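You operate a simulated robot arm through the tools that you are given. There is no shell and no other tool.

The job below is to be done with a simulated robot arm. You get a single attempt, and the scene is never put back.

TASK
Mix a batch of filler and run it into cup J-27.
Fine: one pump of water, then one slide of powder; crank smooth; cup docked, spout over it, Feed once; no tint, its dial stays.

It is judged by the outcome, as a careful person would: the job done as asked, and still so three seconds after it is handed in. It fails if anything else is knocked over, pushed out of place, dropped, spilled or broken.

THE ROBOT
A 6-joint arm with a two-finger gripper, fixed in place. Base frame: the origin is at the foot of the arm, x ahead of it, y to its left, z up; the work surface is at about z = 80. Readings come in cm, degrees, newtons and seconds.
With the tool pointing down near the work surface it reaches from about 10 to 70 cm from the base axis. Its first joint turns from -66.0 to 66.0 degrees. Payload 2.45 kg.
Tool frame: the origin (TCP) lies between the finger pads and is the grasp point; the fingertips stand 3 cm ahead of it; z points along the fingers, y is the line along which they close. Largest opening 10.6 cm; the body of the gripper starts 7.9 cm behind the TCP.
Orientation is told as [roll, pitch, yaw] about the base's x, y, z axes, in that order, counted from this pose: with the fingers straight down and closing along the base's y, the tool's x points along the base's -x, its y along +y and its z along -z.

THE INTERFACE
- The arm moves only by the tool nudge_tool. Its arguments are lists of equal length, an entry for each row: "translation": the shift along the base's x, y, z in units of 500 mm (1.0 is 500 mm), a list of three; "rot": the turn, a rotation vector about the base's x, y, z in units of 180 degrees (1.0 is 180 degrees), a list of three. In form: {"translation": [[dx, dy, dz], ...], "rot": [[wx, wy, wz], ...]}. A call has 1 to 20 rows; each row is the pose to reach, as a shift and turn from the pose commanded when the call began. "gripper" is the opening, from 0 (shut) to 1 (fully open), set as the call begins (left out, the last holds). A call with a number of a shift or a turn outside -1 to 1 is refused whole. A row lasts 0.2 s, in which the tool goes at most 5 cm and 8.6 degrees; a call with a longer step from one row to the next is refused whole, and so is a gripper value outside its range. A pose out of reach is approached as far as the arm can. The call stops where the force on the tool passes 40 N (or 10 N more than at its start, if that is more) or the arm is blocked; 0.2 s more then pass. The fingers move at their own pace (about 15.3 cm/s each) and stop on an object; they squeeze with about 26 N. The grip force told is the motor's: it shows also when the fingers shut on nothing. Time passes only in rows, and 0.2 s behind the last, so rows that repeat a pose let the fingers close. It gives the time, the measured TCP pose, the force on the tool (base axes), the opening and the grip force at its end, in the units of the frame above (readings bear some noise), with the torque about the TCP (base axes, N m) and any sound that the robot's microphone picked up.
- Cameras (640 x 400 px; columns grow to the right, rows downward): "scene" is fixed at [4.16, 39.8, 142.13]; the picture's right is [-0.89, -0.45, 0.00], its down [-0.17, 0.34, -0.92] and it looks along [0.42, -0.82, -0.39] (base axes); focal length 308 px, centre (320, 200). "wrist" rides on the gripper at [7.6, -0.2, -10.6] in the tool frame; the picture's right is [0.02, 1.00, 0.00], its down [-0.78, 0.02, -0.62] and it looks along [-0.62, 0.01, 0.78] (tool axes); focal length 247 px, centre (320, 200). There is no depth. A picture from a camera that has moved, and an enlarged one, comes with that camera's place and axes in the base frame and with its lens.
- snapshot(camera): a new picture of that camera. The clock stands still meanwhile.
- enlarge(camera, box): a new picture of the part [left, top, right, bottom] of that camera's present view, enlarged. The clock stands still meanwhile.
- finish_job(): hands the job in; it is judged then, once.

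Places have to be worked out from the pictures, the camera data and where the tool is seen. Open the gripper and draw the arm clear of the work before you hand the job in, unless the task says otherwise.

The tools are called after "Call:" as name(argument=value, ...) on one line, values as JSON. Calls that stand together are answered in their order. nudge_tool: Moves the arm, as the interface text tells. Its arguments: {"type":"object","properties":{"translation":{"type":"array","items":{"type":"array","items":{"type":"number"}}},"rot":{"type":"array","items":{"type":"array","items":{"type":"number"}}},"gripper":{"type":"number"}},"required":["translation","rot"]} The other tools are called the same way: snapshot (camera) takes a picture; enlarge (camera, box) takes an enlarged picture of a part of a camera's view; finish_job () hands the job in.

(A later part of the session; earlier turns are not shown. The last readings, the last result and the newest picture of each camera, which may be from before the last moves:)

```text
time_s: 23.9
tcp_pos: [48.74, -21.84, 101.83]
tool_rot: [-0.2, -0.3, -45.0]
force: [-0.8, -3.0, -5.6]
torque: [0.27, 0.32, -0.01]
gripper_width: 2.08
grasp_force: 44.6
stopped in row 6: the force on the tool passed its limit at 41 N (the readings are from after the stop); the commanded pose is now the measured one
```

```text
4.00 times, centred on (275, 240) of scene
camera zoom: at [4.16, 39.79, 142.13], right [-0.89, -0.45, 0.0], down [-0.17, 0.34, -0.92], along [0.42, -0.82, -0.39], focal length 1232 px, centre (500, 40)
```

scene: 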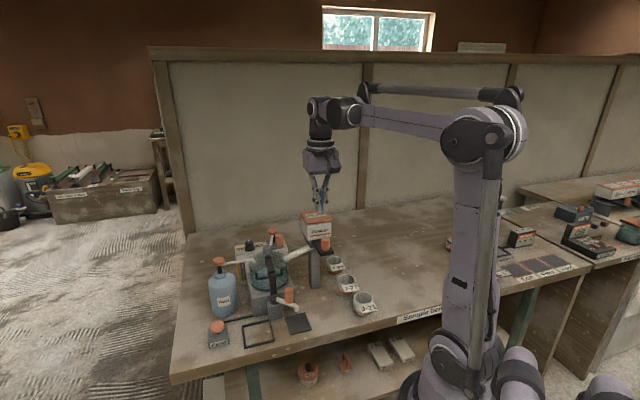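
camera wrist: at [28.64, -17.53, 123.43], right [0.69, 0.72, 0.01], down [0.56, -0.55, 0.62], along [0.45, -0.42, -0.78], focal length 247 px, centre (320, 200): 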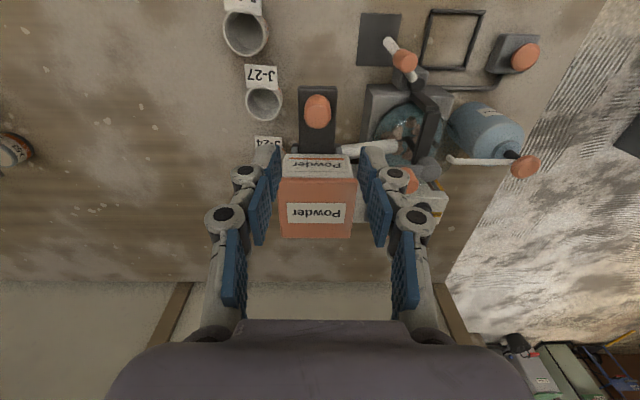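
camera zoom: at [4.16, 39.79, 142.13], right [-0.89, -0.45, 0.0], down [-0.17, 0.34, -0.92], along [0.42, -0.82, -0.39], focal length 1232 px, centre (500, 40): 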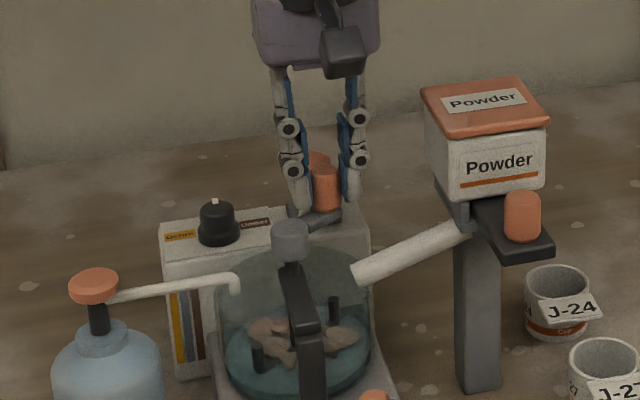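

The crank turned ≈30° and torque about z stays ~0, so the knob spins freely in the grip; the stop came from a small arc mismatch. Fitting gives centre ≈(49.6,-18.45), r≈3.5; I continue 60° on the refined arc.

Call:
nudge_tool(translation=[[0.012, -0.002, 0], [0.0242, -0.0018, 0], [0.0362, 0.0005, 0], [0.0476, 0.0048, 0], [0.0581, 0.0111, 0], [0.0674, 0.0191, 0]], rot=[[0, 0, 0], [0, 0, 0], [0, 0, 0], [0, 0, 0], [0, 0, 0], [0, 0, 0]])

Call:
enlarge(camera="wrist", box=[200, 20, 440, 190])

```text
time_s: 25.3
tcp_pos: [52.2, -20.72, 101.84]
tool_rot: [-0.3, -0.2, -44.9]
force: [-7.9, 5.6, -4.7]
torque: [-0.39, -0.43, -0.01]
gripper_width: 2.11
grasp_force: 44.7
```

```text
2.35 times, centred on (320, 105) of wrist
camera zoom: at [46.68, -15.42, 112.46], right [0.69, 0.72, -0.01], down [0.57, -0.54, 0.62], along [0.45, -0.43, -0.78], focal length 581 px, centre (320, 424)
```

zoom: 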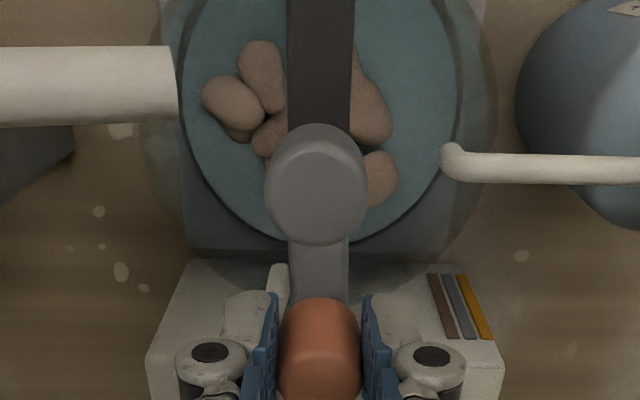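

60° turned with small forces; the residuals suggest the centre is at about (49.5,-18.45). I continue for 120° on that arc.

Call:
nudge_tool(translation=[[0.0057, 0.0095, 0], [0.0116, 0.0201, 0], [0.0157, 0.0316, 0], [0.0176, 0.0437, 0], [0.0174, 0.0559, 0], [0.0152, 0.0679, 0], [0.0108, 0.0793, 0], [0.0046, 0.0897, 0], [-0.0034, 0.099, 0], [-0.0129, 0.1067, 0], [-0.0235, 0.1126, 0], [-0.035, 0.1167, 0]], rot=[[0, 0, 0], [0, 0, 0], [0, 0, 0], [0, 0, 0], [0, 0, 0], [0, 0, 0], [0, 0, 0], [0, 0, 0], [0, 0, 0], [0, 0, 0], [0, 0, 0], [0, 0, 0]])

Call:
enlarge(camera="wrist", box=[200, 20, 440, 190])

Call:
enlarge(camera="scene", box=[225, 190, 325, 290])

```text
time_s: 27.9
tcp_pos: [50.63, -15.09, 101.83]
tool_rot: [-0.2, -0.2, -44.9]
force: [-0.4, -0.9, -14.8]
torque: [-0.18, -0.27, -0.03]
gripper_width: 2.09
grasp_force: 45.1
```

```text
2.35 times, centred on (320, 105) of wrist
camera zoom: at [44.98, -9.68, 112.45], right [0.69, 0.72, 0.0], down [0.57, -0.54, 0.63], along [0.45, -0.44, -0.78], focal length 581 px, centre (320, 424)
```

zoom: 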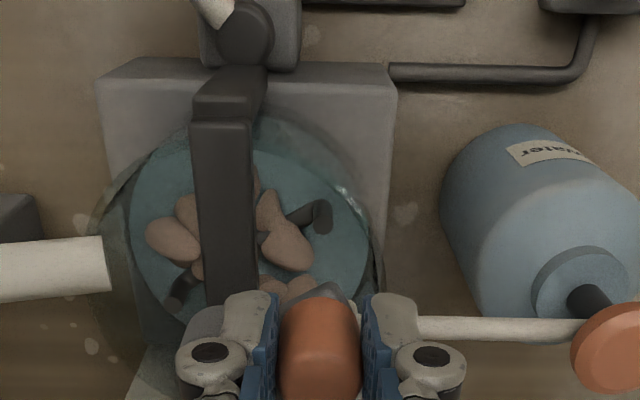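

```text
4.00 times, centred on (275, 240) of scene
camera zoom: at [4.18, 39.79, 142.13], right [-0.89, -0.45, 0.0], down [-0.17, 0.34, -0.92], along [0.42, -0.82, -0.39], focal length 1232 px, centre (500, 40)
```

zoom: 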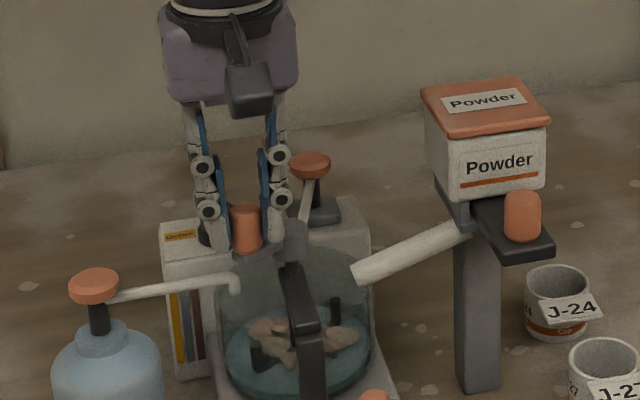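

Forces stay low on this arc (only a slight z pull). I continue with 200° in one call, lowering z by 0.5 mm.

Call:
nudge_tool(translation=[[-0.012, 0.002, -0.001], [-0.0242, 0.0018, -0.001], [-0.0362, -0.0005, -0.001], [-0.0476, -0.0048, -0.001], [-0.0581, -0.0111, -0.001], [-0.0674, -0.0191, -0.001], [-0.0751, -0.0285, -0.001], [-0.081, -0.0392, -0.001], [-0.085, -0.0507, -0.001], [-0.087, -0.0627, -0.001], [-0.0868, -0.0749, -0.001], [-0.0845, -0.0869, -0.001], [-0.0802, -0.0983, -0.001], [-0.0739, -0.1088, -0.001], [-0.066, -0.118, -0.001], [-0.0565, -0.1258, -0.001], [-0.0459, -0.1317, -0.001], [-0.0343, -0.1357, -0.001], [-0.0223, -0.1377, -0.001], [-0.0101, -0.1375, -0.001]], rot=[[0, 0, 0], [0, 0, 0], [0, 0, 0], [0, 0, 0], [0, 0, 0], [0, 0, 0], [0, 0, 0], [0, 0, 0], [0, 0, 0], [0, 0, 0], [0, 0, 0], [0, 0, 0], [0, 0, 0], [0, 0, 0], [0, 0, 0], [0, 0, 0], [0, 0, 0], [0, 0, 0], [0, 0, 0], [0, 0, 0]])

Call:
enlarge(camera="wrist", box=[200, 20, 440, 190])

Call:
enlarge(camera="scene", box=[225, 190, 325, 290])

```text
time_s: 32.1
tcp_pos: [49.99, -21.88, 101.94]
tool_rot: [-0.3, -0.4, -45.0]
force: [0.2, -2.5, 21.2]
torque: [-0.21, -0.19, -0.01]
gripper_width: 2.11
grasp_force: 44.6
```

```text
2.35 times, centred on (320, 105) of wrist
camera zoom: at [44.47, -16.51, 112.44], right [0.69, 0.72, 0.0], down [0.57, -0.54, 0.63], along [0.45, -0.44, -0.78], focal length 581 px, centre (320, 424)
```

zoom: 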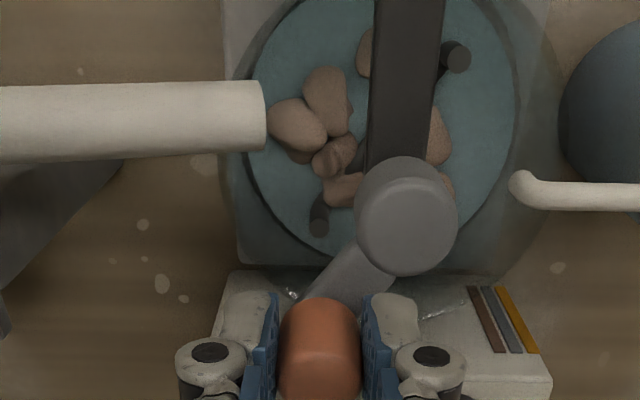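

```text
4.00 times, centred on (275, 240) of scene
camera zoom: at [4.12, 39.81, 142.13], right [-0.89, -0.45, 0.0], down [-0.17, 0.34, -0.92], along [0.42, -0.82, -0.39], focal length 1232 px, centre (500, 40)
```

zoom: 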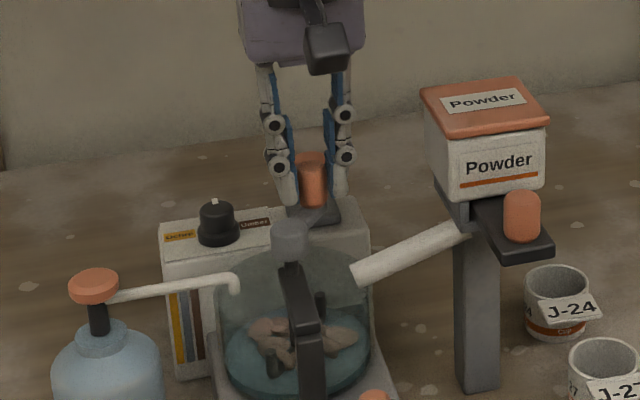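

More than one turn done; the lumps look unchanged yet, so more cranking is needed. I continue another 200° with z restored by 0.5 mm.

Call:
nudge_tool(translation=[[0.012, 0.0023, 0.0005], [0.0234, 0.0066, 0.0005], [0.0339, 0.0129, 0.0005], [0.0431, 0.0208, 0.0005], [0.0508, 0.0303, 0.0005], [0.0568, 0.041, 0.0005], [0.0608, 0.0525, 0.0005], [0.0627, 0.0645, 0.0005], [0.0626, 0.0767, 0.0005], [0.0603, 0.0887, 0.0005], [0.0559, 0.1001, 0.0005], [0.0497, 0.1106, 0.0005], [0.0417, 0.1198, 0.0005], [0.0323, 0.1275, 0.0005], [0.0216, 0.1335, 0.0005], [0.0101, 0.1375, 0.0005], [-0.002, 0.1395, 0.0005], [-0.0142, 0.1393, 0.0005], [-0.0261, 0.137, 0.0005], [-0.0375, 0.1327, 0.0005]], rot=[[0, 0, 0], [0, 0, 0], [0, 0, 0], [0, 0, 0], [0, 0, 0], [0, 0, 0], [0, 0, 0], [0, 0, 0], [0, 0, 0], [0, 0, 0], [0, 0, 0], [0, 0, 0], [0, 0, 0], [0, 0, 0], [0, 0, 0], [0, 0, 0], [0, 0, 0], [0, 0, 0], [0, 0, 0], [0, 0, 0]])

Call:
enlarge(camera="wrist", box=[200, 20, 440, 190])

Call:
enlarge(camera="scene", box=[225, 190, 325, 290])

```text
time_s: 36.3
tcp_pos: [48.12, -15.28, 101.76]
tool_rot: [-0.4, -0.4, -45.0]
force: [1.9, -4.7, 10.5]
torque: [0.1, 0.17, -0.02]
gripper_width: 2.11
grasp_force: 44.8
```

```text
2.35 times, centred on (320, 105) of wrist
camera zoom: at [42.56, -9.87, 112.42], right [0.69, 0.72, -0.01], down [0.57, -0.54, 0.63], along [0.45, -0.44, -0.78], focal length 581 px, centre (320, 424)
```

zoom: 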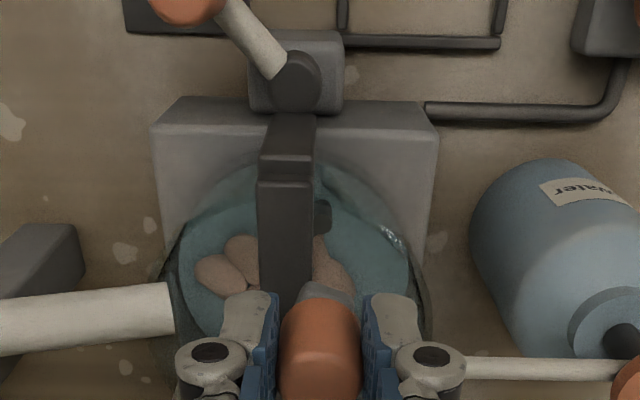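

```text
4.00 times, centred on (275, 240) of scene
camera zoom: at [4.15, 39.79, 142.13], right [-0.89, -0.45, 0.0], down [-0.17, 0.34, -0.92], along [0.42, -0.82, -0.39], focal length 1232 px, centre (500, 40)
```

zoom: 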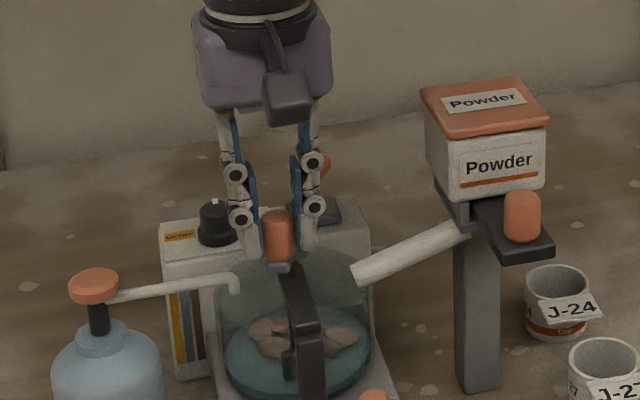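

The lumps look slightly softened; I continue another 200°.

Call:
nudge_tool(translation=[[-0.0105, -0.0062, 0], [-0.0197, -0.0142, 0], [-0.0274, -0.0237, 0], [-0.0334, -0.0343, 0], [-0.0374, -0.0459, 0], [-0.0393, -0.0579, 0], [-0.0392, -0.0701, 0], [-0.0369, -0.0821, 0], [-0.0326, -0.0935, 0], [-0.0263, -0.104, 0], [-0.0183, -0.1132, 0], [-0.0089, -0.1209, 0], [0.0018, -0.1269, 0], [0.0133, -0.1309, 0], [0.0253, -0.1328, 0], [0.0375, -0.1327, 0], [0.0495, -0.1304, 0], [0.0609, -0.126, 0], [0.0714, -0.1198, 0], [0.0806, -0.1118, 0]], rot=[[0, 0, 0], [0, 0, 0], [0, 0, 0], [0, 0, 0], [0, 0, 0], [0, 0, 0], [0, 0, 0], [0, 0, 0], [0, 0, 0], [0, 0, 0], [0, 0, 0], [0, 0, 0], [0, 0, 0], [0, 0, 0], [0, 0, 0], [0, 0, 0], [0, 0, 0], [0, 0, 0], [0, 0, 0], [0, 0, 0]])

Call:
enlarge(camera="wrist", box=[200, 20, 440, 190])

Call:
enlarge(camera="scene", box=[225, 230, 305, 310])

```text
time_s: 40.5
tcp_pos: [52.06, -20.86, 101.85]
tool_rot: [-0.4, -0.3, -45.0]
force: [0.6, -0.1, -8.2]
torque: [-0.05, -0.13, -0.01]
gripper_width: 2.11
grasp_force: 44.8
```

```text
2.35 times, centred on (320, 105) of wrist
camera zoom: at [46.64, -15.43, 112.43], right [0.69, 0.72, -0.01], down [0.57, -0.54, 0.63], along [0.45, -0.44, -0.78], focal length 581 px, centre (320, 424)
```

zoom: 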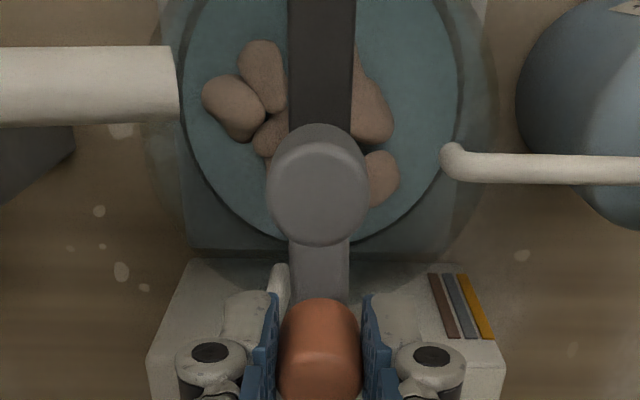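

```text
5.00 times, centred on (265, 270) of scene
camera zoom: at [4.17, 39.79, 142.13], right [-0.89, -0.45, 0.0], down [-0.17, 0.34, -0.92], along [0.42, -0.82, -0.39], focal length 1540 px, centre (595, -150)
```

zoom: 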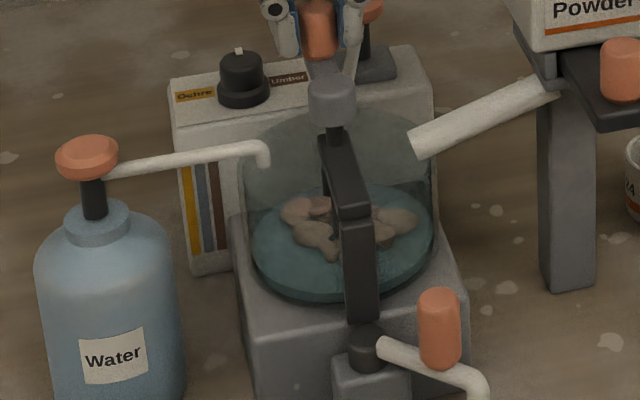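

After about 2.2 turns the lumps look the same; the mix needs more turns. I now run a full 360° circle per call (18° per row).

Call:
nudge_tool(translation=[[0.0126, 0.0179, 0], [0.0191, 0.0388, 0], [0.0188, 0.0607, 0], [0.0117, 0.0815, 0], [-0.0014, 0.099, 0], [-0.0193, 0.1116, 0], [-0.0402, 0.1181, 0], [-0.0621, 0.1178, 0], [-0.0828, 0.1107, 0], [-0.1004, 0.0976, 0], [-0.113, 0.0797, 0], [-0.1195, 0.0588, 0], [-0.1192, 0.0369, 0], [-0.1121, 0.0162, 0], [-0.099, -0.0014, 0], [-0.0811, -0.014, 0], [-0.0602, -0.0205, 0], [-0.0383, -0.0202, 0], [-0.0175, -0.0131, 0], [0, 0, 0]], rot=[[0, 0, 0], [0, 0, 0], [0, 0, 0], [0, 0, 0], [0, 0, 0], [0, 0, 0], [0, 0, 0], [0, 0, 0], [0, 0, 0], [0, 0, 0], [0, 0, 0], [0, 0, 0], [0, 0, 0], [0, 0, 0], [0, 0, 0], [0, 0, 0], [0, 0, 0], [0, 0, 0], [0, 0, 0], [0, 0, 0]])

Call:
enlarge(camera="wrist", box=[200, 20, 440, 190])

Call:
enlarge(camera="scene", box=[225, 230, 305, 310])

```text
time_s: 44.7
tcp_pos: [52.21, -20.67, 101.72]
tool_rot: [-0.3, -0.3, -44.9]
force: [-4.1, 3.2, -11.9]
torque: [-0.39, -0.5, -0.02]
gripper_width: 2.12
grasp_force: 45.2
```

```text
2.35 times, centred on (320, 105) of wrist
camera zoom: at [46.67, -15.39, 112.43], right [0.69, 0.72, 0.0], down [0.57, -0.54, 0.62], along [0.45, -0.43, -0.78], focal length 581 px, centre (320, 424)
```

zoom: 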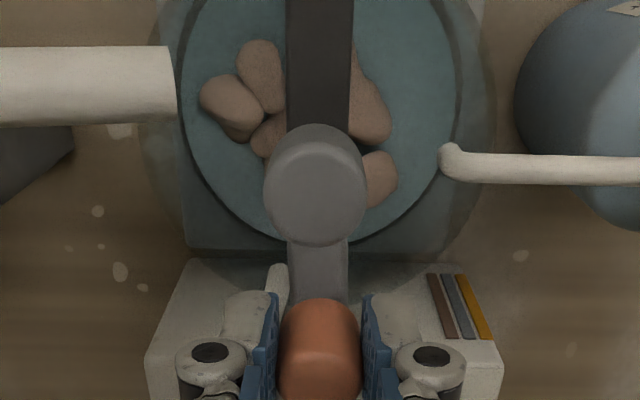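

```text
5.00 times, centred on (265, 270) of scene
camera zoom: at [4.17, 39.8, 142.13], right [-0.89, -0.45, 0.0], down [-0.17, 0.34, -0.92], along [0.42, -0.82, -0.39], focal length 1540 px, centre (595, -150)
```

zoom: 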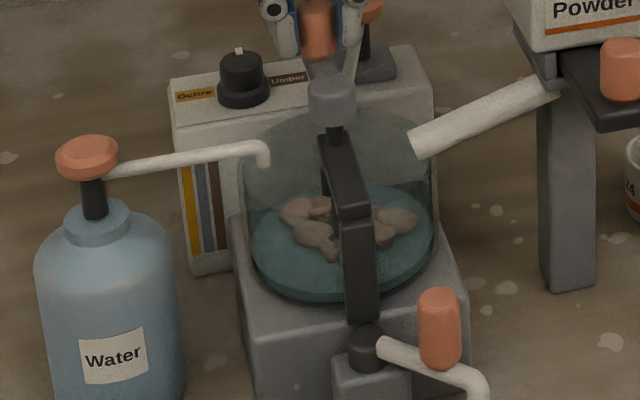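

Still lumpy after ~3.2 turns; I keep cranking another full turn on the same circle.

Call:
nudge_tool(translation=[[0.0126, 0.0179, 0], [0.0191, 0.0388, 0], [0.0188, 0.0607, 0], [0.0117, 0.0815, 0], [-0.0014, 0.099, 0], [-0.0193, 0.1116, 0], [-0.0402, 0.1181, 0], [-0.0621, 0.1178, 0], [-0.0828, 0.1107, 0], [-0.1004, 0.0976, 0], [-0.113, 0.0797, 0], [-0.1195, 0.0588, 0], [-0.1192, 0.0369, 0], [-0.1121, 0.0162, 0], [-0.099, -0.0014, 0], [-0.0811, -0.014, 0], [-0.0602, -0.0205, 0], [-0.0383, -0.0202, 0], [-0.0175, -0.0131, 0], [0, 0, 0]], rot=[[0, 0, 0], [0, 0, 0], [0, 0, 0], [0, 0, 0], [0, 0, 0], [0, 0, 0], [0, 0, 0], [0, 0, 0], [0, 0, 0], [0, 0, 0], [0, 0, 0], [0, 0, 0], [0, 0, 0], [0, 0, 0], [0, 0, 0], [0, 0, 0], [0, 0, 0], [0, 0, 0], [0, 0, 0], [0, 0, 0]])

Call:
enlarge(camera="wrist", box=[200, 20, 440, 190])

Call:
enlarge(camera="scene", box=[245, 250, 295, 300])

```text
time_s: 48.9
tcp_pos: [52.14, -20.86, 101.76]
tool_rot: [-0.3, -0.1, -44.9]
force: [-8.1, 7.7, -26.8]
torque: [-0.13, -0.17, 0.0]
gripper_width: 2.1
grasp_force: 45.2
```

```text
2.35 times, centred on (320, 105) of wrist
camera zoom: at [46.62, -15.5, 112.48], right [0.69, 0.72, -0.01], down [0.57, -0.54, 0.62], along [0.45, -0.43, -0.78], focal length 581 px, centre (320, 424)
```

zoom: 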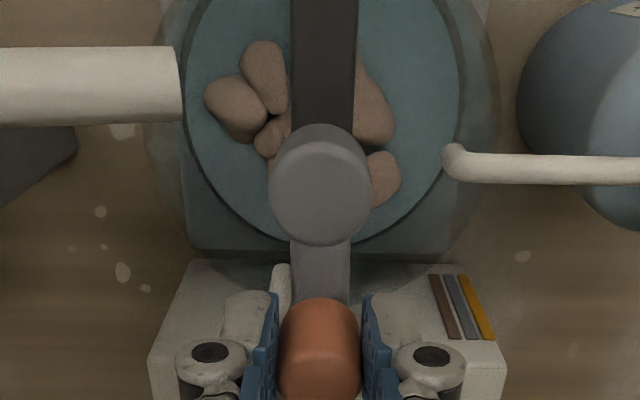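

```text
8.00 times, centred on (270, 275) of scene
camera zoom: at [4.18, 39.8, 142.13], right [-0.89, -0.45, 0.0], down [-0.17, 0.34, -0.92], along [0.42, -0.82, -0.39], focal length 2464 px, centre (720, -400)
```

zoom: 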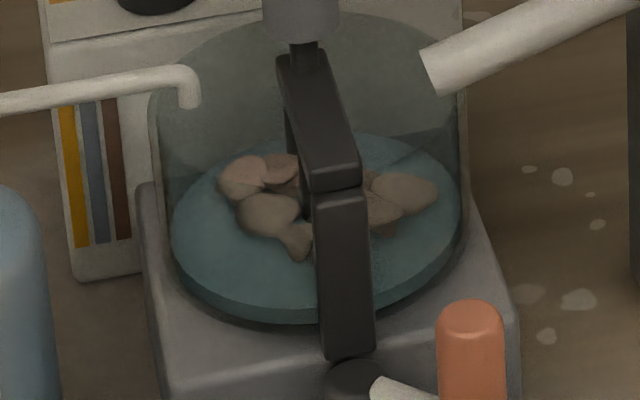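

The lumps are shrinking (smaller, with gaps now), so cranking works. I continue another turn, easing z by 0.5 mm for the downward pull.

Call:
nudge_tool(translation=[[0.0126, 0.0179, -0.001], [0.0191, 0.0388, -0.001], [0.0188, 0.0607, -0.001], [0.0117, 0.0815, -0.001], [-0.0014, 0.099, -0.001], [-0.0193, 0.1116, -0.001], [-0.0402, 0.1181, -0.001], [-0.0621, 0.1178, -0.001], [-0.0828, 0.1107, -0.001], [-0.1004, 0.0976, -0.001], [-0.113, 0.0797, -0.001], [-0.1195, 0.0588, -0.001], [-0.1192, 0.0369, -0.001], [-0.1121, 0.0162, -0.001], [-0.099, -0.0014, -0.001], [-0.0811, -0.014, -0.001], [-0.0602, -0.0205, -0.001], [-0.0383, -0.0202, -0.001], [-0.0175, -0.0131, -0.001], [0, 0, -0.001]], rot=[[0, 0, 0], [0, 0, 0], [0, 0, 0], [0, 0, 0], [0, 0, 0], [0, 0, 0], [0, 0, 0], [0, 0, 0], [0, 0, 0], [0, 0, 0], [0, 0, 0], [0, 0, 0], [0, 0, 0], [0, 0, 0], [0, 0, 0], [0, 0, 0], [0, 0, 0], [0, 0, 0], [0, 0, 0], [0, 0, 0]])

Call:
enlarge(camera="wrist", box=[200, 20, 440, 190])

Call:
enlarge(camera="scene", box=[245, 250, 295, 300])

```text
time_s: 51.6
tcp_pos: [46.01, -18.14, 101.86]
tool_rot: [-0.4, -0.3, -45.0]
force: [-3.0, 0.2, 4.0]
torque: [-0.33, -0.22, -0.02]
gripper_width: 2.09
grasp_force: 44.8
stopped in row 13: the force on the tool passed its limit at 40 N (the readings are from after the stop); the commanded pose is now the measured one
```

```text
2.35 times, centred on (320, 105) of wrist
camera zoom: at [40.59, -12.76, 112.44], right [0.69, 0.72, -0.01], down [0.57, -0.54, 0.63], along [0.45, -0.44, -0.78], focal length 581 px, centre (320, 424)
```

zoom: 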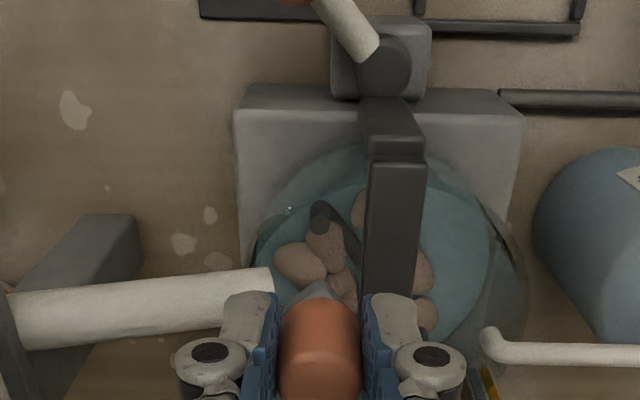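

```text
8.00 times, centred on (270, 275) of scene
camera zoom: at [4.14, 39.8, 142.13], right [-0.89, -0.45, 0.0], down [-0.17, 0.34, -0.92], along [0.42, -0.82, -0.39], focal length 2464 px, centre (720, -400)
```

zoom: 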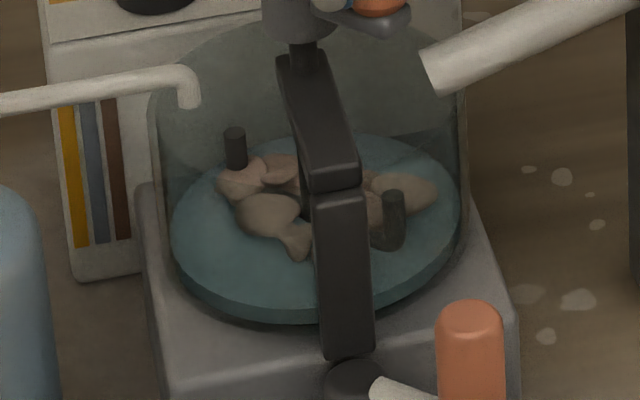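

The stop was a combination of small z and radial errors; re-based at θ≈175°, still lumpy. I continue 300° from here.

Call:
nudge_tool(translation=[[0.0008, -0.0183, 0], [0.0062, -0.0357, 0], [0.016, -0.0511, 0], [0.0295, -0.0635, 0], [0.0457, -0.072, 0], [0.0635, -0.0759, 0], [0.0818, -0.0752, 0], [0.0992, -0.0697, 0], [0.1146, -0.0599, 0], [0.127, -0.0465, 0], [0.1355, -0.0303, 0], [0.1394, -0.0124, 0], [0.1387, 0.0058, 0], [0.1332, 0.0232, 0], [0.1234, 0.0387, 0], [0.11, 0.051, 0], [0.0938, 0.0595, 0], [0.0759, 0.0635, 0], [0.0577, 0.0627, 0], [0.0403, 0.0573, 0]], rot=[[0, 0, 0], [0, 0, 0], [0, 0, 0], [0, 0, 0], [0, 0, 0], [0, 0, 0], [0, 0, 0], [0, 0, 0], [0, 0, 0], [0, 0, 0], [0, 0, 0], [0, 0, 0], [0, 0, 0], [0, 0, 0], [0, 0, 0], [0, 0, 0], [0, 0, 0], [0, 0, 0], [0, 0, 0], [0, 0, 0]])

Call:
enlarge(camera="wrist", box=[200, 20, 440, 190])

Call:
enlarge(camera="scene", box=[245, 250, 295, 300])

```text
time_s: 55.8
tcp_pos: [48.12, -15.36, 101.77]
tool_rot: [-0.4, -0.3, -45.0]
force: [0.4, -0.9, 24.0]
torque: [-0.02, 0.02, -0.01]
gripper_width: 2.12
grasp_force: 44.7
```

```text
2.35 times, centred on (320, 105) of wrist
camera zoom: at [42.57, -9.87, 112.41], right [0.69, 0.72, -0.01], down [0.57, -0.54, 0.63], along [0.45, -0.44, -0.78], focal length 581 px, centre (320, 424)
```

zoom: 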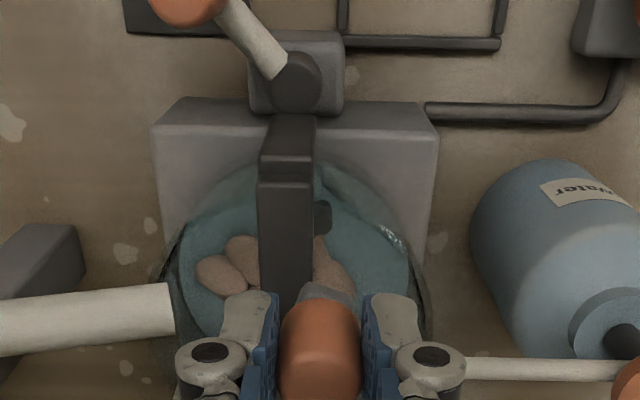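

```text
8.00 times, centred on (270, 275) of scene
camera zoom: at [4.12, 39.81, 142.13], right [-0.89, -0.45, 0.0], down [-0.17, 0.34, -0.92], along [0.42, -0.82, -0.39], focal length 2464 px, centre (720, -400)
```

zoom: 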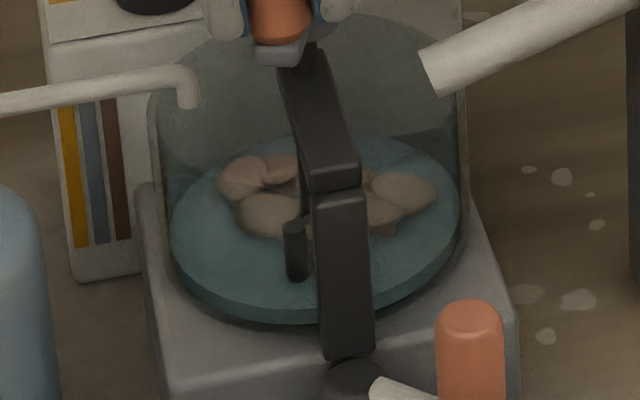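

About 5.5 turns now; forces are fine, yet lumps remain. I record a tight close-up here for comparison, then do one more full turn and compare in the identical pose.

Call:
enlarge(camera="wrist", box=[260, 80, 380, 155])

Call:
nudge_tool(translation=[[-0.0182, -0.0122, 0.0005], [-0.0317, -0.0294, 0.0005], [-0.0392, -0.05, 0.0005], [-0.04, -0.0719, 0.0005], [-0.034, -0.093, 0.0005], [-0.0218, -0.1111, 0.0005], [-0.0046, -0.1247, 0.0005], [0.016, -0.1322, 0.0005], [0.0379, -0.133, 0.0005], [0.0589, -0.127, 0.0005], [0.0771, -0.1148, 0.0005], [0.0906, -0.0975, 0.0005], [0.0982, -0.077, 0.0005], [0.099, -0.0551, 0.0005], [0.093, -0.034, 0.0005], [0.0807, -0.0158, 0.0005], [0.0635, -0.0023, 0.0005], [0.0429, 0.0052, 0.0005], [0.0211, 0.006, 0.0005], [0, 0, 0.0005]], rot=[[0, 0, 0], [0, 0, 0], [0, 0, 0], [0, 0, 0], [0, 0, 0], [0, 0, 0], [0, 0, 0], [0, 0, 0], [0, 0, 0], [0, 0, 0], [0, 0, 0], [0, 0, 0], [0, 0, 0], [0, 0, 0], [0, 0, 0], [0, 0, 0], [0, 0, 0], [0, 0, 0], [0, 0, 0], [0, 0, 0]])

Call:
enlarge(camera="wrist", box=[260, 80, 380, 155])

Call:
enlarge(camera="scene", box=[245, 250, 295, 300])

```text
5.33 times, centred on (320, 118) of wrist
camera zoom: at [42.57, -9.87, 112.41], right [0.69, 0.72, -0.01], down [0.57, -0.54, 0.63], along [0.45, -0.44, -0.78], focal length 1317 px, centre (320, 640)
```

zoom: 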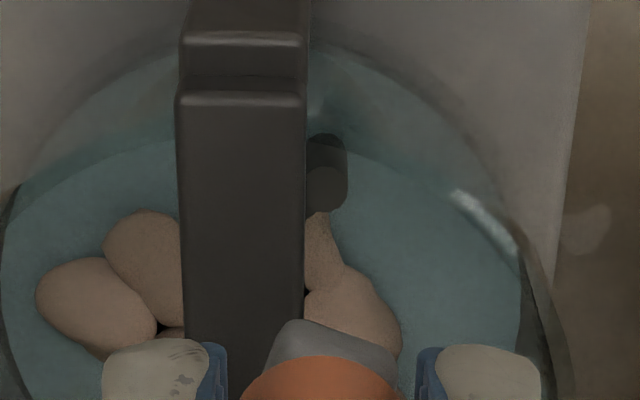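

```text
time_s: 60.0
tcp_pos: [48.32, -15.19, 101.76]
tool_rot: [-0.3, -0.4, -45.1]
force: [2.7, -5.0, -9.7]
torque: [0.18, 0.19, -0.01]
gripper_width: 2.08
grasp_force: 45.1
```

```text
5.33 times, centred on (320, 118) of wrist
camera zoom: at [42.69, -9.8, 112.41], right [0.69, 0.72, -0.01], down [0.57, -0.54, 0.63], along [0.45, -0.44, -0.78], focal length 1317 px, centre (320, 640)
```

zoom: 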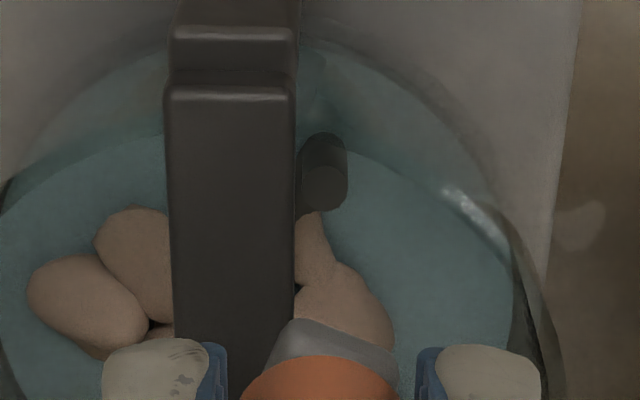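

```text
8.00 times, centred on (270, 275) of scene
camera zoom: at [4.18, 39.78, 142.13], right [-0.89, -0.45, 0.0], down [-0.17, 0.35, -0.92], along [0.42, -0.82, -0.39], focal length 2464 px, centre (720, -400)
```

zoom: 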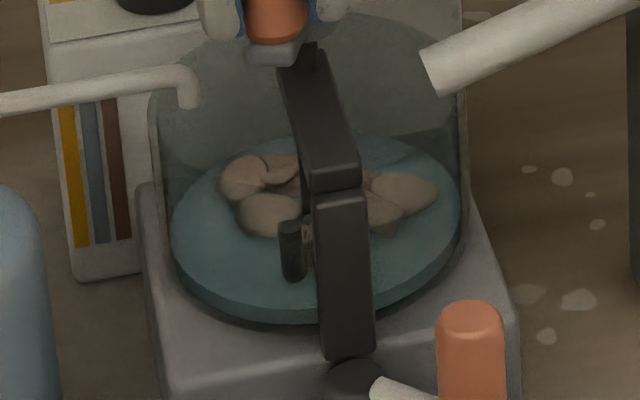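

No change after 6.5 counter-clockwise turns, so the mixer may only work clockwise. I try one full turn clockwise on the same circle and compare.

Call:
nudge_tool(translation=[[0.0211, 0.006, 0], [0.0429, 0.0052, 0], [0.0635, -0.0023, 0], [0.0807, -0.0158, 0], [0.093, -0.034, 0], [0.099, -0.0551, 0], [0.0982, -0.077, 0], [0.0906, -0.0975, 0], [0.0771, -0.1148, 0], [0.0589, -0.127, 0], [0.0379, -0.133, 0], [0.016, -0.1322, 0], [-0.0046, -0.1247, 0], [-0.0218, -0.1111, 0], [-0.034, -0.093, 0], [-0.04, -0.0719, 0], [-0.0392, -0.05, 0], [-0.0317, -0.0294, 0], [-0.0182, -0.0122, 0], [0, 0, 0]], rot=[[0, 0, 0], [0, 0, 0], [0, 0, 0], [0, 0, 0], [0, 0, 0], [0, 0, 0], [0, 0, 0], [0, 0, 0], [0, 0, 0], [0, 0, 0], [0, 0, 0], [0, 0, 0], [0, 0, 0], [0, 0, 0], [0, 0, 0], [0, 0, 0], [0, 0, 0], [0, 0, 0], [0, 0, 0], [0, 0, 0]])

Call:
enlarge(camera="wrist", box=[260, 80, 380, 155])

Call:
enlarge(camera="scene", box=[245, 250, 295, 300])

```text
time_s: 64.2
tcp_pos: [48.17, -15.27, 101.82]
tool_rot: [-0.3, -0.2, -45.0]
force: [-1.5, 2.6, -23.8]
torque: [0.35, 0.33, 0.01]
gripper_width: 2.11
grasp_force: 44.7
```

```text
5.33 times, centred on (320, 118) of wrist
camera zoom: at [42.64, -9.88, 112.46], right [0.69, 0.72, -0.01], down [0.57, -0.54, 0.62], along [0.45, -0.43, -0.78], focal length 1317 px, centre (320, 640)
```

zoom: 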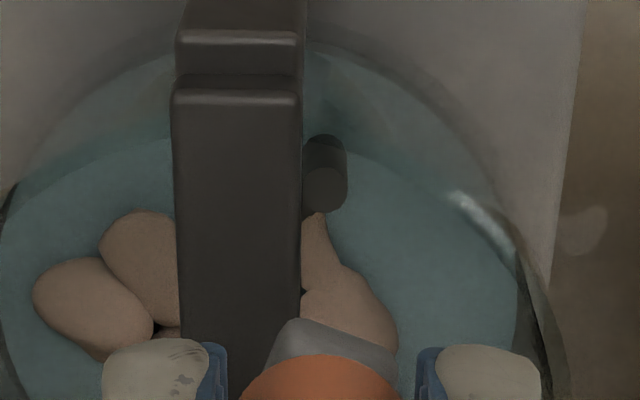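

```text
8.00 times, centred on (270, 275) of scene
camera zoom: at [4.19, 39.79, 142.13], right [-0.89, -0.45, 0.0], down [-0.17, 0.34, -0.92], along [0.42, -0.82, -0.39], focal length 2464 px, centre (720, -400)
```

zoom: 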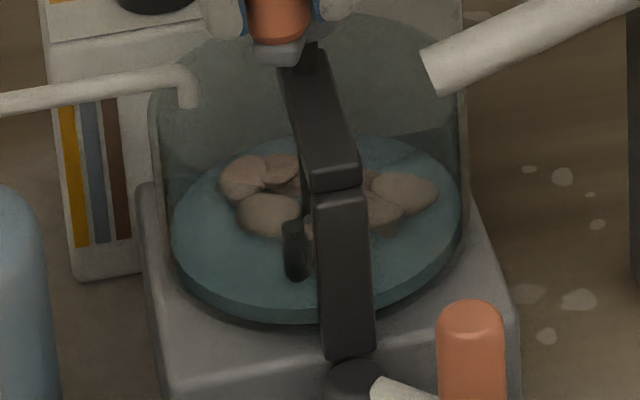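

Unchanged after one clockwise turn. I keep going clockwise, somewhat faster (24° per row).

Call:
nudge_tool(translation=[[0.0284, 0.0071, -0.0005], [0.0572, 0.0014, -0.0005], [0.0812, -0.0154, -0.0005], [0.0963, -0.0406, -0.0005], [0.0998, -0.0698, -0.0005], [0.0912, -0.0978, -0.0005], [0.0719, -0.1199, -0.0005], [0.0452, -0.1323, -0.0005], [0.0159, -0.1328, -0.0005], [-0.0111, -0.1212, -0.0005], [-0.0311, -0.0997, -0.0005], [-0.0406, -0.072, -0.0005], [-0.038, -0.0427, -0.0005], [-0.0237, -0.0171, -0.0005], [-0.0003, 0.0005, -0.0005]], rot=[[0, 0, 0], [0, 0, 0], [0, 0, 0], [0, 0, 0], [0, 0, 0], [0, 0, 0], [0, 0, 0], [0, 0, 0], [0, 0, 0], [0, 0, 0], [0, 0, 0], [0, 0, 0], [0, 0, 0], [0, 0, 0], [0, 0, 0]])

Call:
enlarge(camera="scene", box=[245, 250, 295, 300])

```text
time_s: 67.4
tcp_pos: [48.26, -15.28, 101.9]
tool_rot: [-0.4, -0.3, -45.0]
force: [0.3, 2.2, -6.3]
torque: [0.89, 0.73, 0.01]
gripper_width: 2.1
grasp_force: 45.1
```

```text
8.00 times, centred on (270, 275) of scene
camera zoom: at [4.17, 39.79, 142.13], right [-0.89, -0.45, 0.0], down [-0.17, 0.34, -0.92], along [0.42, -0.82, -0.39], focal length 2464 px, centre (720, -400)
```

zoom: 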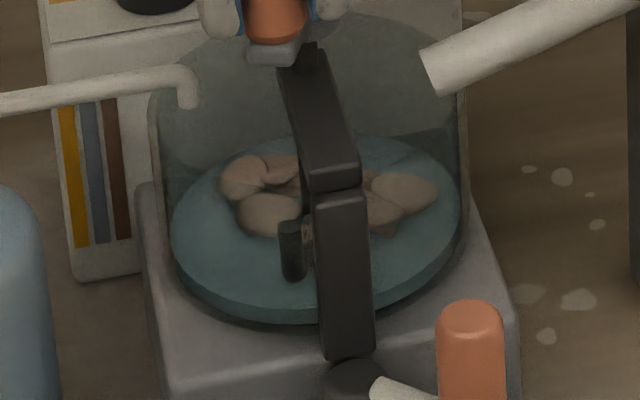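

Forces stay low at this speed. I continue clockwise turns with the same loop.

Call:
nudge_tool(translation=[[0.0284, 0.0071, -0.0005], [0.0572, 0.0014, -0.0005], [0.0812, -0.0154, -0.0005], [0.0963, -0.0406, -0.0005], [0.0998, -0.0698, -0.0005], [0.0912, -0.0978, -0.0005], [0.0719, -0.1199, -0.0005], [0.0452, -0.1323, -0.0005], [0.0159, -0.1328, -0.0005], [-0.0111, -0.1212, -0.0005], [-0.0311, -0.0997, -0.0005], [-0.0406, -0.072, -0.0005], [-0.038, -0.0427, -0.0005], [-0.0237, -0.0171, -0.0005], [-0.0003, 0.0005, -0.0005]], rot=[[0, 0, 0], [0, 0, 0], [0, 0, 0], [0, 0, 0], [0, 0, 0], [0, 0, 0], [0, 0, 0], [0, 0, 0], [0, 0, 0], [0, 0, 0], [0, 0, 0], [0, 0, 0], [0, 0, 0], [0, 0, 0], [0, 0, 0]])

Call:
enlarge(camera="scene", box=[245, 250, 295, 300])

```text
time_s: 70.6
tcp_pos: [48.27, -15.24, 101.75]
tool_rot: [-0.1, -0.2, -45.0]
force: [-0.8, 1.5, 18.9]
torque: [0.63, 0.49, -0.01]
gripper_width: 2.11
grasp_force: 44.9
```

```text
8.00 times, centred on (270, 275) of scene
camera zoom: at [4.13, 39.81, 142.12], right [-0.89, -0.45, 0.0], down [-0.17, 0.34, -0.92], along [0.42, -0.82, -0.39], focal length 2464 px, centre (720, -400)
```

zoom: 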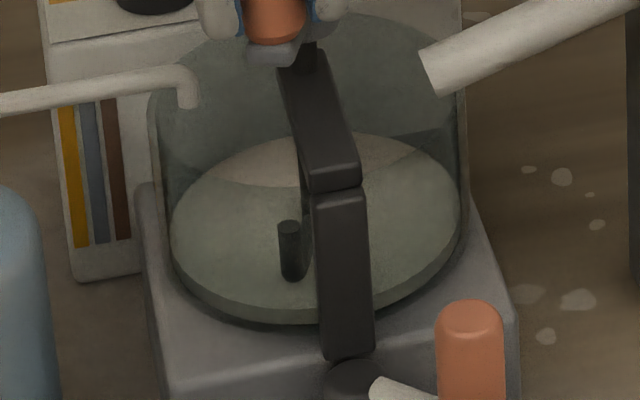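

The batch has turned to a smooth uniform paste. I release the crank knob and lift clear.

Call:
nudge_tool(translation=[[0, 0, 0], [0, 0, 0]], rot=[[0, 0, 0], [0, 0, 0]], gripper=0.42)

Call:
nudge_tool(translation=[[0, 0, 0.06], [0, 0, 0.14], [0, 0, 0.22], [-0.04, 0.06, 0.24]], rot=[[0, 0, 0], [0, 0, 0], [0, 0, 0], [0, 0, 0]])

Call:
snapshot(camera="wrist")

Call:
enlarge(camera="scene", box=[195, 200, 355, 360])

```text
time_s: 71.2
tcp_pos: [48.22, -15.27, 101.8]
tool_rot: [-0.3, -0.3, -45.1]
force: [-1.0, -0.5, 1.0]
torque: [0.02, 0.0, 0.01]
gripper_width: 4.44
grasp_force: 0.0
```

```text
time_s: 72.2
tcp_pos: [46.11, -12.43, 113.59]
tool_rot: [-0.3, -0.3, -44.9]
force: [-0.5, 0.4, -0.2]
torque: [-0.02, -0.06, 0.02]
gripper_width: 4.42
grasp_force: 0.1
```

```text
taken
camera wrist: at [40.55, -7.03, 124.3], right [0.69, 0.72, -0.01], down [0.57, -0.54, 0.63], along [0.45, -0.44, -0.78], focal length 247 px, centre (320, 200)
```

wrist: 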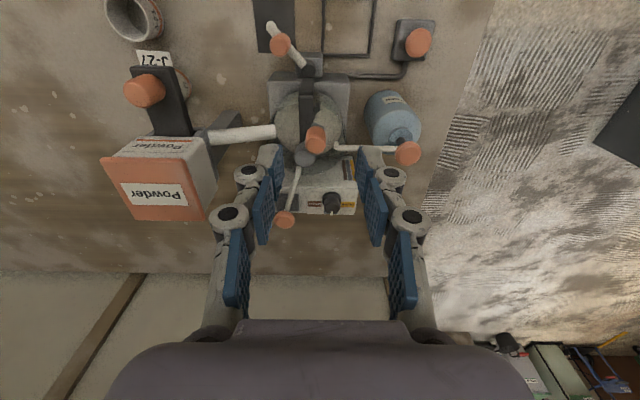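

```text
2.50 times, centred on (275, 280) of scene
camera zoom: at [4.16, 39.8, 142.13], right [-0.89, -0.45, 0.0], down [-0.17, 0.34, -0.92], along [0.42, -0.82, -0.39], focal length 770 px, centre (432, 0)
```

zoom: 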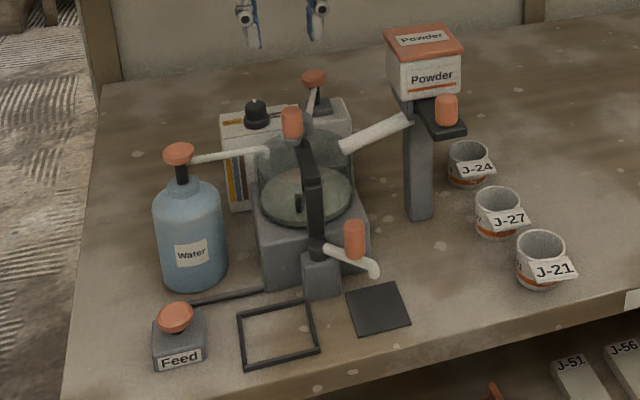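

The mix is smooth; now the cup. I move to a viewing pose near the cups, same yaw, to locate J-27 precisely.

Call:
nudge_tool(translation=[[-0.06, -0.04, 0], [-0.13, -0.09, 0], [-0.2, -0.14, 0], [-0.26, -0.19, 0], [-0.32, -0.24, -0.01], [-0.382, -0.292, -0.04], [-0.4, -0.292, -0.12]], rot=[[0, 0, 0], [0, 0, 0], [0, 0, 0], [0.001, 0.001, 0], [0.002, 0.002, 0], [0.002, 0.002, 0], [0.002, 0.002, 0]])

Call:
enlarge(camera="wrist", box=[220, 40, 420, 180])

Call:
enlarge(camera="scene", box=[315, 240, 395, 320])

```text
time_s: 73.8
tcp_pos: [26.06, -26.59, 107.68]
tool_rot: [-0.4, 0.2, -45.0]
force: [-0.1, 0.3, 0.4]
torque: [0.02, 0.02, -0.01]
gripper_width: 4.45
grasp_force: 0.0
```

```text
2.86 times, centred on (320, 110) of wrist
camera zoom: at [20.74, -21.35, 118.37], right [0.69, 0.72, -0.01], down [0.57, -0.54, 0.62], along [0.44, -0.43, -0.79], focal length 706 px, centre (320, 457)
```

zoom: 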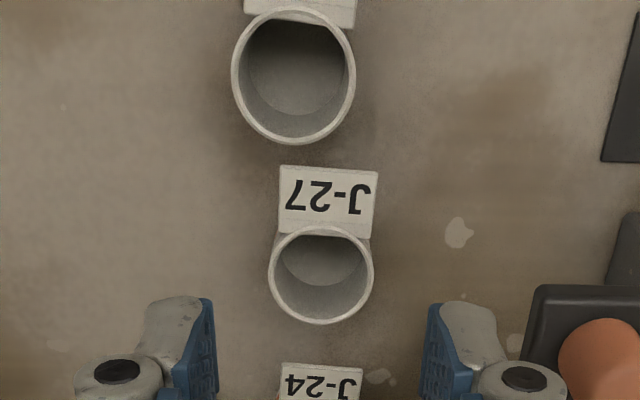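

```text
5.00 times, centred on (355, 280) of scene
camera zoom: at [4.16, 39.8, 142.13], right [-0.89, -0.45, 0.0], down [-0.17, 0.34, -0.92], along [0.42, -0.82, -0.39], focal length 1540 px, centre (145, -200)
```

zoom: 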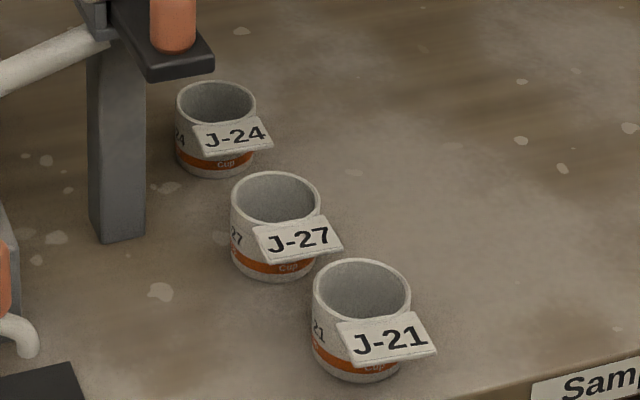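

J-27: rim centre ≈(31.2,-31.5), rim z≈84.6, diameter ≈5.3 cm; the tag points along the row. To stay clear of the powder box I'll pinch the rim on the (-x,-y) side at ≈(29.4,-33.3), one finger inside; first hover above with a 3 cm opening.

Call:
nudge_tool(translation=[[0.02, -0.045, 0], [0.045, -0.09, 0], [0.0674, -0.1336, 0], [0.0674, -0.1336, -0.09], [0.0674, -0.1336, -0.18], [0.0674, -0.1336, -0.27], [0.0674, -0.1336, -0.3]], rot=[[0.001, 0, 0], [0.002, -0.001, 0], [0.002, -0.001, 0], [0.002, -0.001, 0], [0.002, -0.001, 0], [0.002, -0.001, 0], [0.002, -0.001, 0]], gripper=0.283)

Call:
enlarge(camera="wrist", box=[220, 60, 420, 200])

Call:
enlarge(camera="scene", box=[305, 220, 385, 300])

```text
time_s: 75.4
tcp_pos: [29.62, -33.29, 92.75]
tool_rot: [0.2, 0.4, -45.0]
force: [-0.3, 0.2, 0.1]
torque: [-0.01, -0.03, -0.01]
gripper_width: 3.02
grasp_force: 0.0
```

```text
2.86 times, centred on (320, 130) of wrist
camera zoom: at [24.19, -28.11, 103.44], right [0.69, 0.72, 0.0], down [0.57, -0.55, 0.62], along [0.45, -0.43, -0.79], focal length 706 px, centre (320, 400)
```

zoom: 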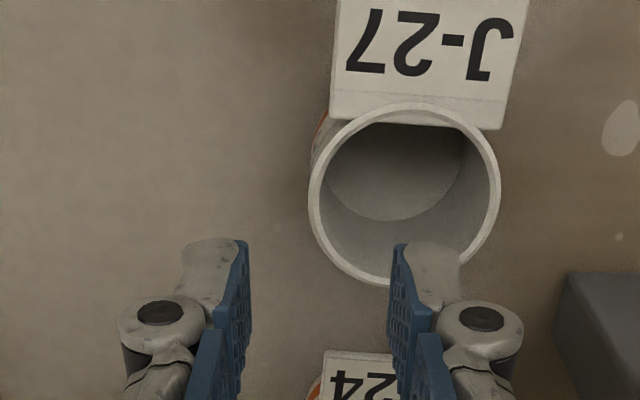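

```text
5.00 times, centred on (345, 260) of scene
camera zoom: at [4.16, 39.8, 142.13], right [-0.89, -0.45, 0.0], down [-0.17, 0.34, -0.92], along [0.42, -0.82, -0.39], focal length 1540 px, centre (195, -100)
```

zoom: 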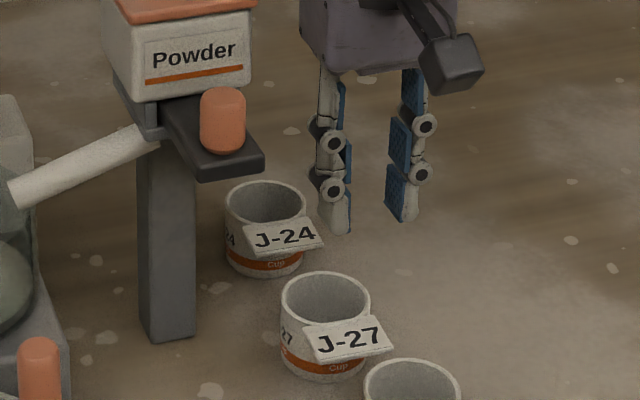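

The rim centre refines to (31.3,-31.6), r=2.65, so the pinch point is (29.53,-33.37) — within 0.12 cm of the TCP. I descend straight so the right finger enters the cup, tips stopping at z≈82.

Call:
nudge_tool(translation=[[-0.0017, -0.0017, -0.04], [-0.0017, -0.0017, -0.08], [-0.0017, -0.0017, -0.12], [-0.0017, -0.0017, -0.145], [-0.0017, -0.0017, -0.155]], rot=[[0, -0.001, 0], [0, -0.001, 0], [0, -0.001, 0], [0, -0.001, 0], [0, -0.001, 0]])

Call:
enlarge(camera="wrist", box=[220, 60, 420, 200])

Call:
enlarge(camera="scene", box=[305, 230, 385, 310])

```text
time_s: 76.6
tcp_pos: [29.46, -33.65, 85.03]
tool_rot: [0.2, 0.2, -45.0]
force: [0.4, 0.9, 0.4]
torque: [0.01, 0.01, -0.01]
gripper_width: 3.01
grasp_force: 0.0
```

```text
2.86 times, centred on (320, 130) of wrist
camera zoom: at [23.94, -28.35, 95.65], right [0.69, 0.72, 0.0], down [0.57, -0.54, 0.62], along [0.45, -0.43, -0.79], focal length 706 px, centre (320, 400)
```

zoom: 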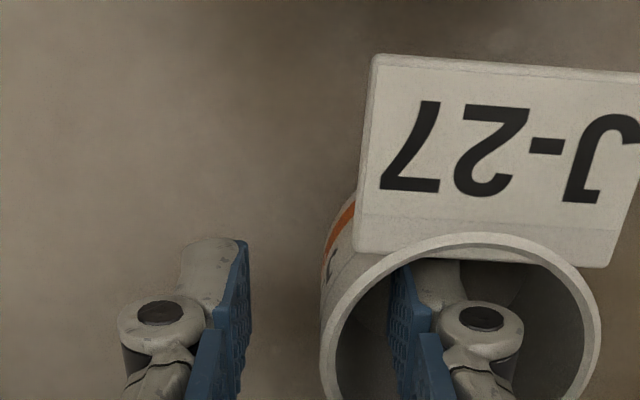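

```text
5.00 times, centred on (345, 270) of scene
camera zoom: at [4.16, 39.8, 142.13], right [-0.89, -0.45, 0.0], down [-0.17, 0.34, -0.92], along [0.42, -0.82, -0.39], focal length 1540 px, centre (195, -150)
```

zoom: 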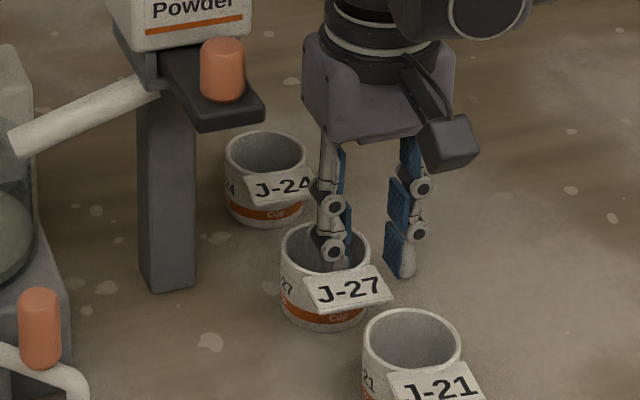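

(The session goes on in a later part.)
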